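You operate a simulated robot arm through the tools that you are given. There is no shell and no other tool. Be economical: measure what you need, move in short steps, check, and stop when the job is done.

Carry out the task below with a simulated robot arm. There is one attempt and no reset: what you move stays moved.

TASK
Take the striped bundle and leave it on the yellow note.

Only the result counts: the job must be done as asked and must still hold three seconds after the hand-in. Knocking over, shifting, dropping, spilling or breaking anything else fails it.

THE ROBOT
A 7-joint arm with a two-finger parallel gripper, fixed in place. Base frame: the origin is at the foot of the arm, x ahead of it, y to its left, z up; the work surface is at about z = 0. Units: mm, rad, N and s.
With the tool pointing down near the work surface it reaches from about 220 to 580 mm from the base axis. Its first joint turns from -1.152 to 1.152 rad. Payload 2.5 kg.
The TCP is the grasp point between the finger pads, 23 mm short of the fingertips. In the tool frame z runs along the fingers and y along their closing line. Largest opening 94 mm; finger width 38, thickness 10; the body of the gripper, 54 by 96 mm, starts 39 mm behind the TCP.
Orientation is that of the tool frame in the base frame, as a unit quaternion [w, x, y, z]. With the fingers straight down and closing along the base's y, the tool's x points along the base's -x, its y along +y and its z along -z.

THE INTERFACE
- The arm moves only by the tool move_arm. Its argument "steps" is a list of rows, each a list of 3 entries, a list of its own where there are three numbers: the shift along the base's x, y, z in mm, then the turn about the base's z in rad, then the gripper command, from -1 (fully open) to 1 (shut), values between in proportion. In form: [[[dx, dy, dz], spin, jaw], ...]. A call has 1 to 12 rows; each row shifts and turns the commanded pose from where the row before left it. Rows are played at 5 a second. More than 50 mm and 0.15 rad between two rows, or a gripper value outside its range, and nothing of the call is played. Where a pose cannot be reached the arm comes as near as it can. A force on the tool above 40 N (or 10 N above the force at the start of the call, whichever is more), or a blocked arm, ends the call early, and 0.2 s more pass. The fingers move at their own pace (about 108 mm/s each) and stop on an object; they squeeze with about 27 N. The grip force told is the motor's: it shows also when the fingers shut on nothing. Time passes only in rows, and 0.2 s behind the last, so rows that do not move let the fingers close. It gives the time, the measured TCP pose, the force on the tool (base axes), the opening and the grip force at its end, in the units of the frame above (readings bear some noise), and new pictures: "views" is both (left out), scene, wrist or none.
- Cameras (640 x 400 px; columns grow to the right, rows downward): "scene" is fixed at [106.1, -402.6, 537.5]; the picture's right is [0.91, -0.42, 0.00], its down [-0.26, -0.56, -0.78] and it looks along [0.33, 0.71, -0.62] (base axes); focal length 374 px, centre (320, 200). "wrist" rides on the gripper at [86, 16, -74] in the tool frame; the picture's right is [-0.18, 0.98, 0.00], its down [-0.58, -0.11, -0.81] and it looks along [-0.79, -0.15, 0.59] (tool axes); focal length 243 px, centre (320, 200). There is no depth. A picture from a camera that has moved, and an enlarged one, comes with that camera's place and axes in the base frame and with its lens.
- close_up(camera, box): a new picture of the part [left, top, right, bottom] of that camera's present view, enlarged. It takes no simulated time.
- sign_off(): hands the job in; it is judged then, once.

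Work in short steps. Places have to be worked out from the pictures, the camera data and where the tool is seen: move nearer, look again, correct. Check each grasp and each placing, and mend what went wrong. You have 90 turns and 170 pictures in all, those below and enlarged ones among them. Open the gripper and draw the arm clear of the work before you hand the job in, unless the task says otherwise; then end with one line.

The tools are called after "Call:" as a command line: name --argument value ..., lists and objects as JSON in quotes. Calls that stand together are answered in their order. move_arm: Moves the arm, as the interface text tells. Its arguments: {"type":"object","properties":{"steps":{"type":"array"},"views":{"type":"string","enum":["both","scene","wrist","none"]}},"required":["steps"]} The other tools are called the same way: close_up (camera, box) takes an enlarged picture of a part of a camera's view; sign_off () hands the job in.

At the start:

```text
clock: 0.0
ee_pos: [383.6, -133.5, 219.2]
orientation: [0.0, 0.0, 1.0, -0.001]
ft_force: [-0.7, 0.4, -0.6]
opening: 94.0
finger_force: 0.0
```

scene: 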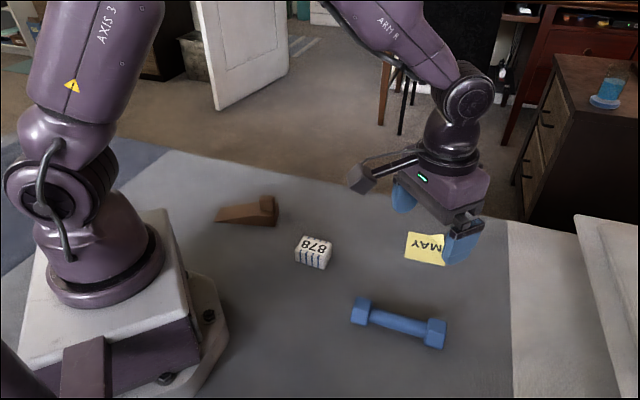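
wrist: 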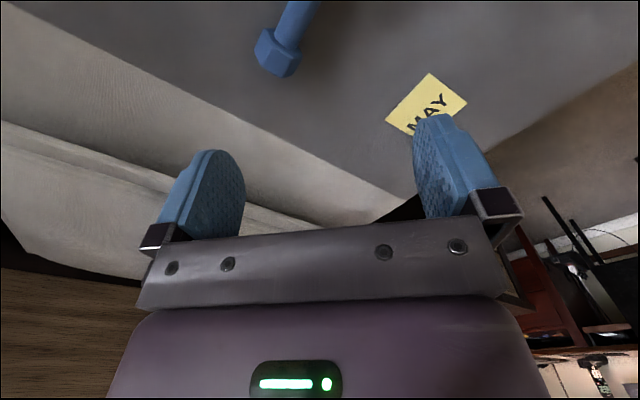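

The white block with stripes looks like the bundle, at around (304, 54), and the note is at around (518, -14). I'll enlarge both to check.

Call:
close_up --camera "scene" --box '[270, 220, 350, 280]'

Call:
close_up --camera "scene" --box '[380, 210, 480, 280]'

```text
6.67 times, centred on (310, 250) of scene
camera zoom: at [106.1, -402.6, 537.5], right [0.91, -0.42, 0.0], down [-0.26, -0.56, -0.78], along [0.33, 0.71, -0.62], focal length 2496 px, centre (387, -133)
```

zoom: 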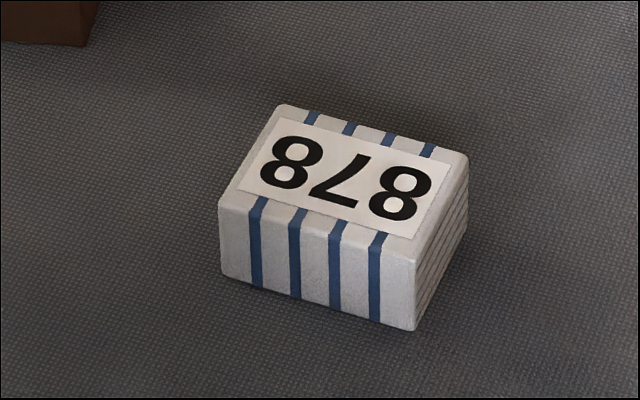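

```text
5.71 times, centred on (430, 245) of scene
camera zoom: at [106.1, -402.6, 537.5], right [0.91, -0.42, 0.0], down [-0.26, -0.56, -0.78], along [0.33, 0.71, -0.62], focal length 2140 px, centre (-309, -57)
```

zoom: 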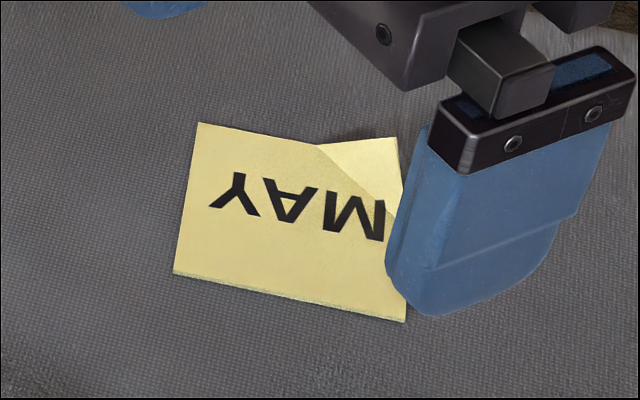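

The bundle measures about 58×39×27 mm, is centred near (305, 54), and its long axis runs at about -45°. The note is about 76 mm square, centred near (521, -11), and lies at a similar angle. I'll move above the bundle and turn so the fingers close across its short side.

Call:
move_arm --steps '[[[-13.1, 31.2, -11.5], -0.13, -1], [[-13.1, 31.2, -11.5], -0.13, -1], [[-13.1, 31.2, -11.5], -0.13, -1], [[-13.1, 31.2, -11.5], -0.13, -1], [[-13.1, 31.2, -11.5], -0.13, -1], [[-13.1, 31.2, -11.5], -0.14, -1], [[0, 0, 0], 0, -1]]'

```text
clock: 1.6
ee_pos: [304.1, 52.8, 149.2]
orientation: [0.0, 0.386, 0.922, 0.0]
ft_force: [0.3, -0.4, 0.5]
opening: 93.9
finger_force: 0.1
camera wrist: at [256.8, 125.2, 224.1], right [0.83, 0.56, 0.0], down [0.33, -0.49, 0.81], along [0.45, -0.67, -0.59], focal length 243 px, centre (320, 200)
```

scene: 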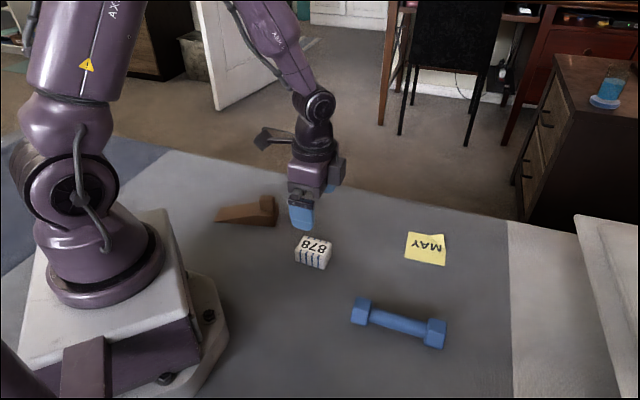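
wrist: 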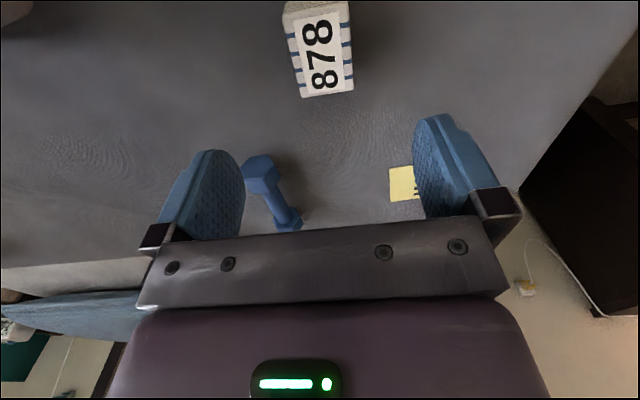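

The wrist view puts the bundle's corners at about (310, 19) and (342, 49), which matches my estimate, and the fingers line up with it. I'll descend to about z = 28.

Call:
move_arm --steps '[[[0.5, 0.7, -35], 0, -1], [[0.4, 0.5, -35], 0, -1], [[0, 0, -30], 0, -1], [[0, 0, -21], 0, -1], [[0, 0, 0], 0, -1]]'

```text
clock: 2.8
ee_pos: [307.6, 53.7, 30.2]
orientation: [0.0, 0.385, 0.923, 0.0]
ft_force: [-1.0, 0.1, -0.2]
opening: 94.1
finger_force: 0.0
camera wrist: at [258.5, 127.2, 104.6], right [0.83, 0.56, 0.0], down [0.33, -0.49, 0.81], along [0.45, -0.67, -0.59], focal length 243 px, centre (320, 200)
```

scene: 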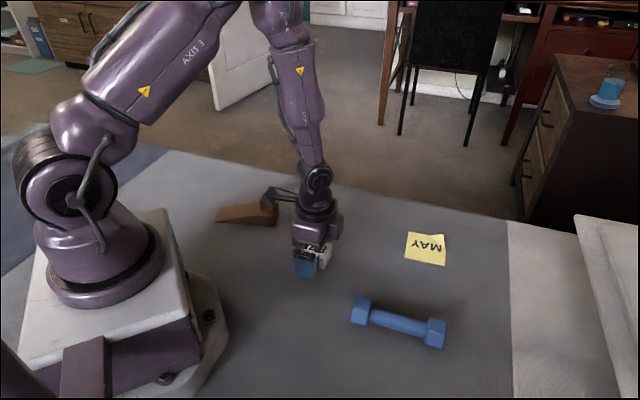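
wrist: 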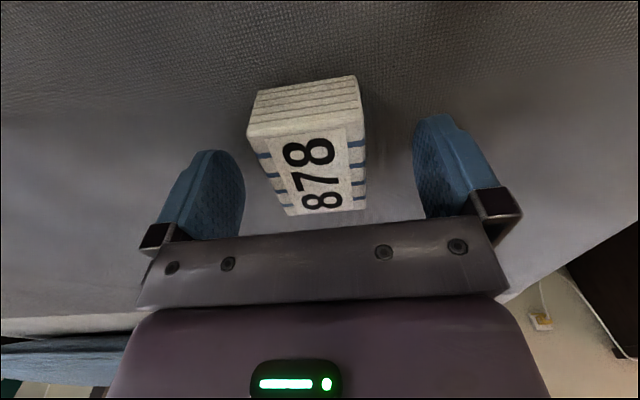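

The bundle sits between the fingers and nothing is touching. I'll close the gripper now.

Call:
move_arm --steps '[[[0, 0, -2], 0, -0.5], [[0, 0, 0], 0, 0.3], [[0, 0, 0], 0, 1], [[0, 0, 0], 0, 1], [[0, 0, 0], 0, 1]]' --views "wrist"

```text
clock: 4.0
ee_pos: [306.7, 54.0, 28.7]
orientation: [0.0, 0.385, 0.923, 0.0]
ft_force: [-0.4, -0.9, 1.6]
opening: 43.4
finger_force: 18.3
camera wrist: at [257.9, 126.8, 102.8], right [0.83, 0.56, 0.0], down [0.33, -0.49, 0.81], along [0.45, -0.67, -0.59], focal length 243 px, centre (320, 200)
```

wrist: 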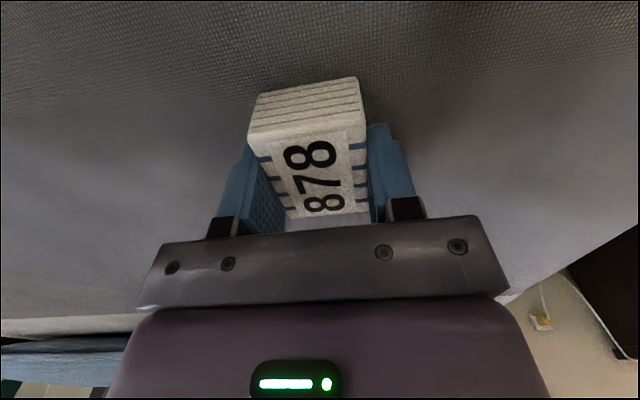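

The fingers are holding at 43 mm. I'll let the grip settle, then lift slowly and check.

Call:
move_arm --steps '[[[0, 0, 0], 0, 1], [[0, 0, 0], 0, 1], [[0, 0, 10], 0, 1], [[0, 0, 15], 0, 1], [[0, 0, 20], 0, 1], [[0, 0, 20], 0, 1], [[0, 0, 0], 0, 1]]'

```text
clock: 5.6
ee_pos: [305.9, 54.5, 93.3]
orientation: [-0.001, 0.385, 0.923, 0.001]
ft_force: [0.5, 0.4, -0.5]
opening: 43.4
finger_force: 18.6
camera wrist: at [257.2, 126.6, 168.3], right [0.83, 0.56, 0.0], down [0.33, -0.49, 0.81], along [0.45, -0.67, -0.59], focal length 243 px, centre (320, 200)
```

scene: 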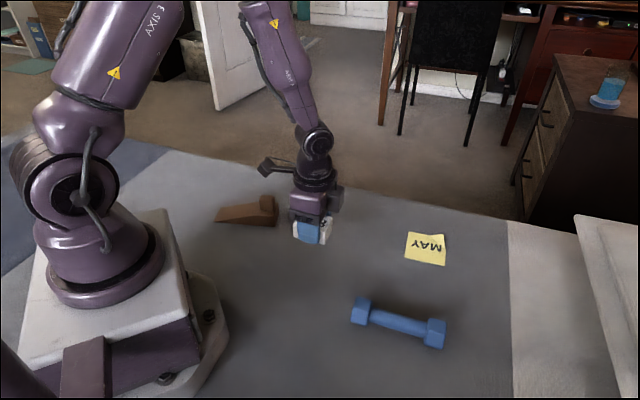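
wrist: 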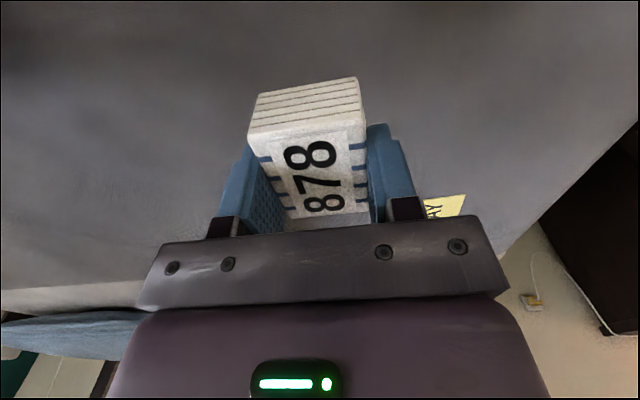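

The bundle is lifted and the grip is steady. The note is now in clear view, so I'll refine its position.

Call:
close_up --camera "scene" --box '[380, 215, 470, 280]'

Call:
close_up --camera "scene" --box '[270, 190, 360, 255]'

```text
6.15 times, centred on (425, 248) of scene
camera zoom: at [106.1, -402.6, 537.5], right [0.91, -0.42, 0.0], down [-0.26, -0.56, -0.78], along [0.33, 0.71, -0.62], focal length 2304 px, centre (-326, -92)
```

zoom: 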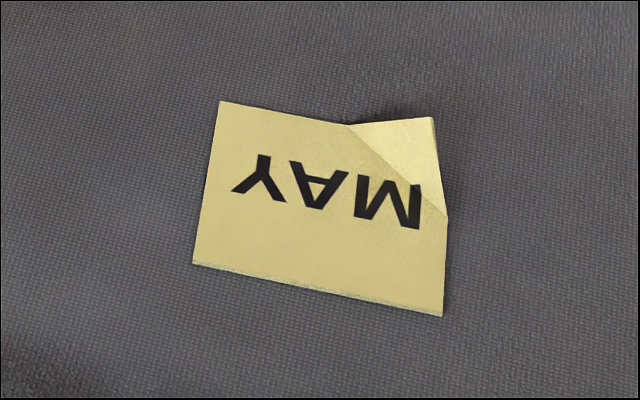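

```text
6.15 times, centred on (315, 222) of scene
camera zoom: at [106.1, -402.6, 537.5], right [0.91, -0.42, 0.0], down [-0.26, -0.56, -0.78], along [0.33, 0.71, -0.62], focal length 2304 px, centre (351, 62)
```

zoom: 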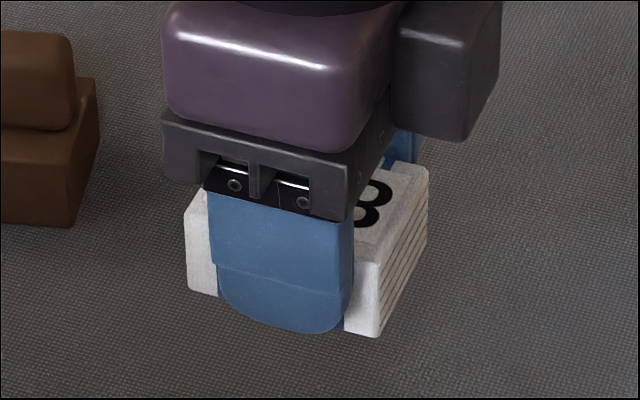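

The note's centre is near (519, -14), and its far corner is curled up beyond x≈551. I'll aim for about (511, -18) to stay fully on the flat part, turning slightly to match the note's angle.

Call:
move_arm --steps '[[[34.2, -12.1, 0], 0.012, 1], [[34.2, -12.1, 0], 0.012, 1], [[34.2, -12.1, 0], 0.012, 1], [[34.2, -12.1, 0], 0.012, 1], [[34.2, -12.1, 0], 0.012, 1], [[34.2, -12.1, 0], 0.01, 1], [[0, 0, -15], 0, 1], [[0, 0, 0], 0, 1]]'

Call:
close_up --camera "scene" --box '[370, 190, 480, 270]'

```text
clock: 7.4
ee_pos: [513.0, -20.0, 78.0]
orientation: [0.0, 0.352, 0.936, 0.001]
ft_force: [-0.5, -0.2, -0.6]
opening: 43.5
finger_force: 18.0
camera wrist: at [457.7, 47.9, 152.2], right [0.79, 0.62, 0.0], down [0.37, -0.47, 0.81], along [0.5, -0.63, -0.59], focal length 243 px, centre (320, 200)
```

scene: 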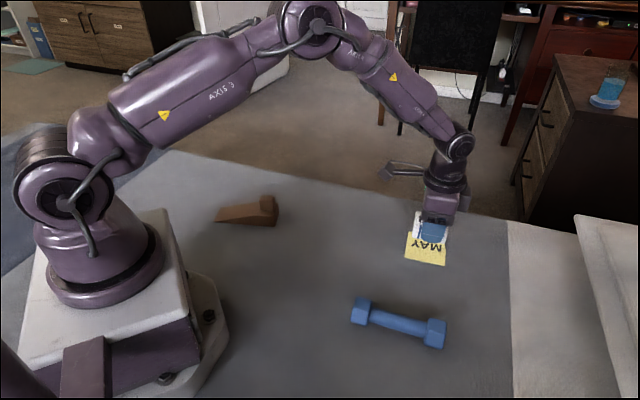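
wrist: 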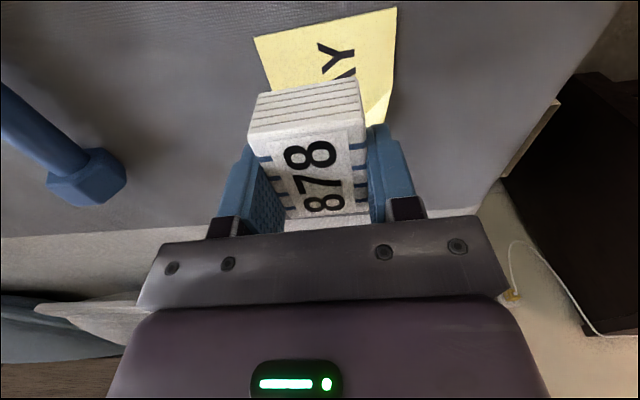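

```text
5.00 times, centred on (425, 230) of scene
camera zoom: at [106.1, -402.6, 537.5], right [0.91, -0.42, 0.0], down [-0.26, -0.56, -0.78], along [0.33, 0.71, -0.62], focal length 1872 px, centre (-205, 50)
```

zoom: 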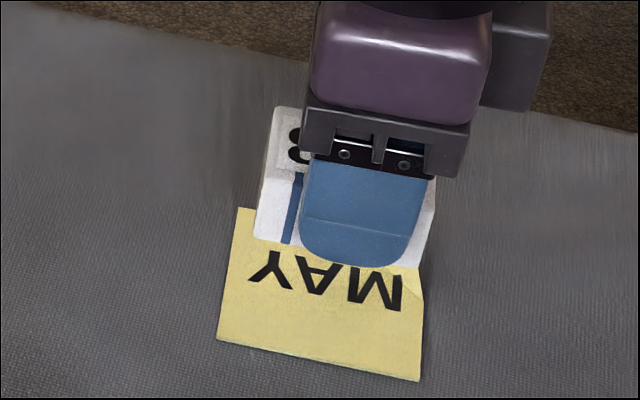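

Bundle's front-left lower corner is at about (475, -17), which is 6–7 mm inside the note's edges, and the angles match. I'll lower it straight down.

Call:
move_arm --steps '[[[0, 0, -18], 0, 1], [[0, 0, -15], 0, 1], [[0, 0, -9], 0, 1], [[0, 0, -4], 0, 1], [[0, 0, 0], 0, 1]]'

Call:
close_up --camera "scene" --box '[370, 200, 480, 280]'

```text
clock: 8.6
ee_pos: [510.7, -20.9, 32.4]
orientation: [0.0, 0.352, 0.936, 0.0]
ft_force: [-0.4, -0.2, -1.2]
opening: 43.6
finger_force: 17.7
camera wrist: at [457.4, 49.0, 106.9], right [0.79, 0.62, 0.0], down [0.37, -0.47, 0.81], along [0.5, -0.63, -0.59], focal length 243 px, centre (320, 200)
```

scene: 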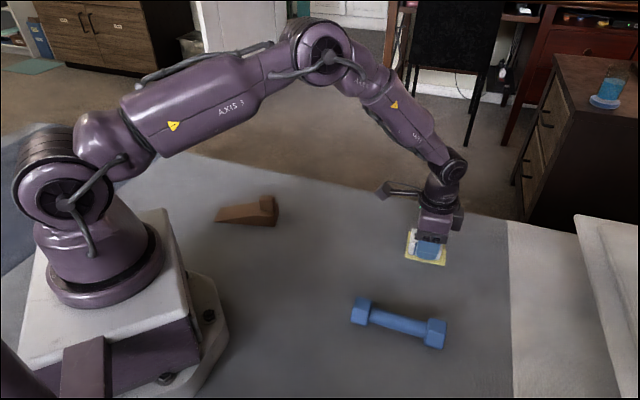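
wrist: 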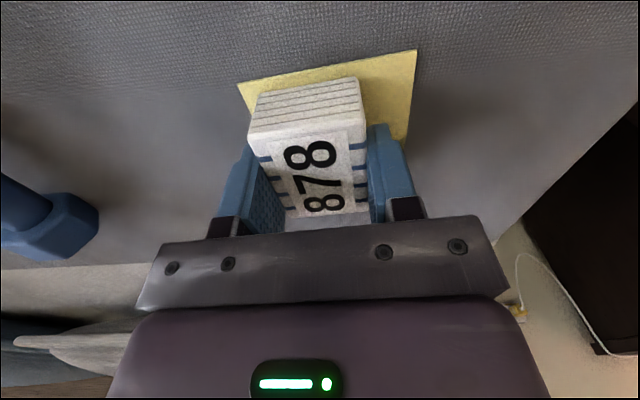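

```text
5.00 times, centred on (425, 240) of scene
camera zoom: at [106.1, -402.6, 537.5], right [0.91, -0.42, 0.0], down [-0.26, -0.56, -0.78], along [0.33, 0.71, -0.62], focal length 1872 px, centre (-205, 0)
```

zoom: 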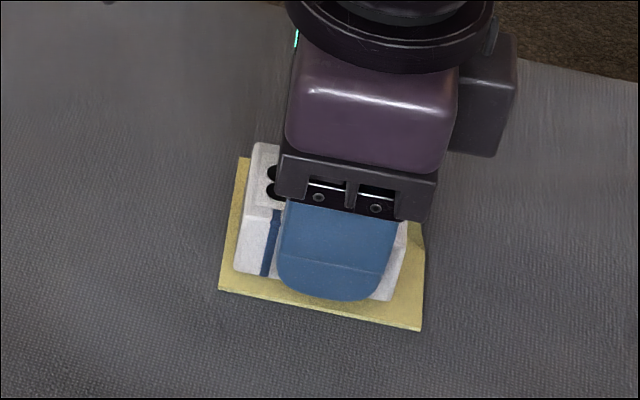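

The bundle is on target and about 3 mm above the note. I'll lower in small steps until it touches.

Call:
move_arm --steps '[[[1.5, 0, -1], 0, 1], [[0, 0, -1], 0, 1], [[0, 0, 0], 0, 1]]' --views "none"

```text
clock: 9.4
ee_pos: [513.4, -19.9, 30.7]
orientation: [0.0, 0.353, 0.936, 0.0]
ft_force: [-3.4, -1.3, 5.8]
opening: 43.4
finger_force: 17.5
```

An upward force of about 6 N shows the bundle is touching down. I'll open only slightly so the fingers miss the curled corner, then rise.

Call:
move_arm --steps '[[[0, 0, 0], 0, 0.0], [[0, 0, 0], 0, -0.1], [[0, 0, 0], 0, -0.12], [[0, 0, 0], 0, -0.12]]'

```text
clock: 10.4
ee_pos: [512.7, -19.4, 31.2]
orientation: [0.0, 0.351, 0.936, 0.0]
ft_force: [-0.4, 0.6, -0.1]
opening: 52.7
finger_force: 0.0
camera wrist: at [458.5, 49.6, 105.2], right [0.79, 0.62, 0.0], down [0.37, -0.47, 0.81], along [0.5, -0.63, -0.59], focal length 243 px, centre (320, 200)
```

scene: 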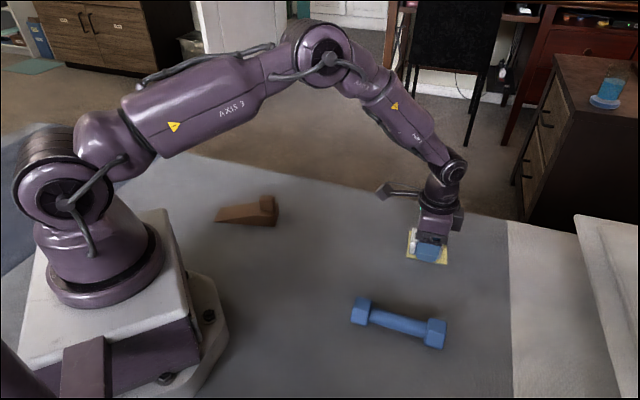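
wrist: 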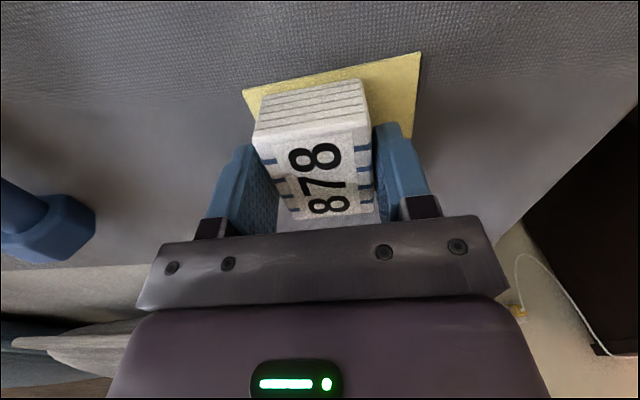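

The bundle is released and standing on the note. I'll open a little more and rise straight up.

Call:
move_arm --steps '[[[0.7, 0.8, 0], 0, -0.18], [[0, 0, 4], 0, -0.18], [[0, 0, 12], 0, -0.18], [[0, 0, 25], 0, -0.18], [[0, 0, 40], 0, -0.5], [[-20, 0, 40], 0, -1], [[-40, 0, 20], 0, -1], [[-40, 0, 0], 0, -1], [[-40, 0, 0], 0, -1], [[0, 0, 0], 0, -1]]'

Call:
close_up --camera "scene" --box '[370, 200, 480, 280]'

```text
clock: 12.6
ee_pos: [373.4, -18.1, 171.2]
orientation: [0.0, 0.352, 0.936, 0.0]
ft_force: [0.1, -0.5, -0.7]
opening: 93.9
finger_force: 0.1
camera wrist: at [318.9, 50.9, 247.0], right [0.79, 0.62, 0.0], down [0.36, -0.47, 0.81], along [0.5, -0.63, -0.59], focal length 243 px, centre (320, 200)
```

scene: 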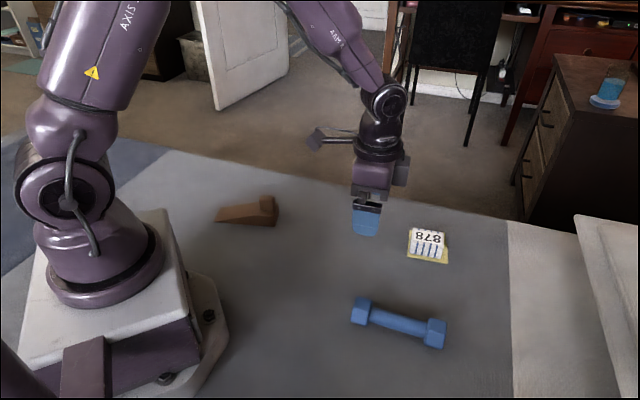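
wrist: 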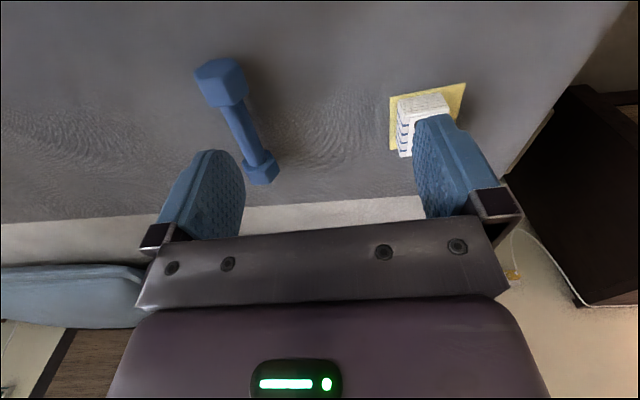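

```text
5.00 times, centred on (425, 240) of scene
camera zoom: at [106.1, -402.6, 537.5], right [0.91, -0.42, 0.0], down [-0.26, -0.56, -0.78], along [0.33, 0.71, -0.62], focal length 1872 px, centre (-205, 0)
```

zoom: 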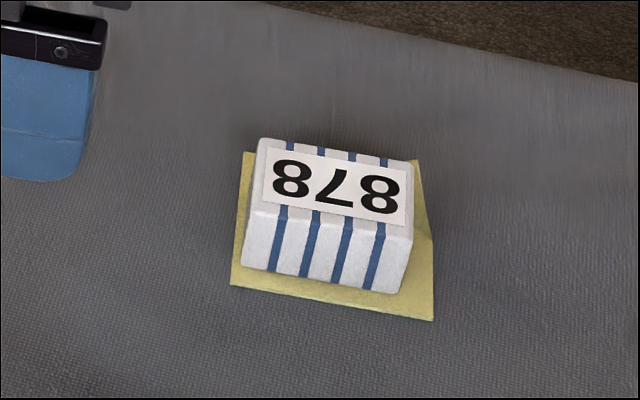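

The bundle stands flat on the note, fully inside its edges, and the gripper is open and clear. The wedge and dumbbell haven't moved. The note itself slid about 6 mm with the bundle at touchdown. I'll leave it there, since another drag could do more harm than good, and hand in.

Call:
sign_off

```text
The job is handed in.
```

The striped bundle is on the yellow note, fully inside its edges, and the arm is clear; the note slid about 6 mm when the bundle touched down, and nothing else moved.
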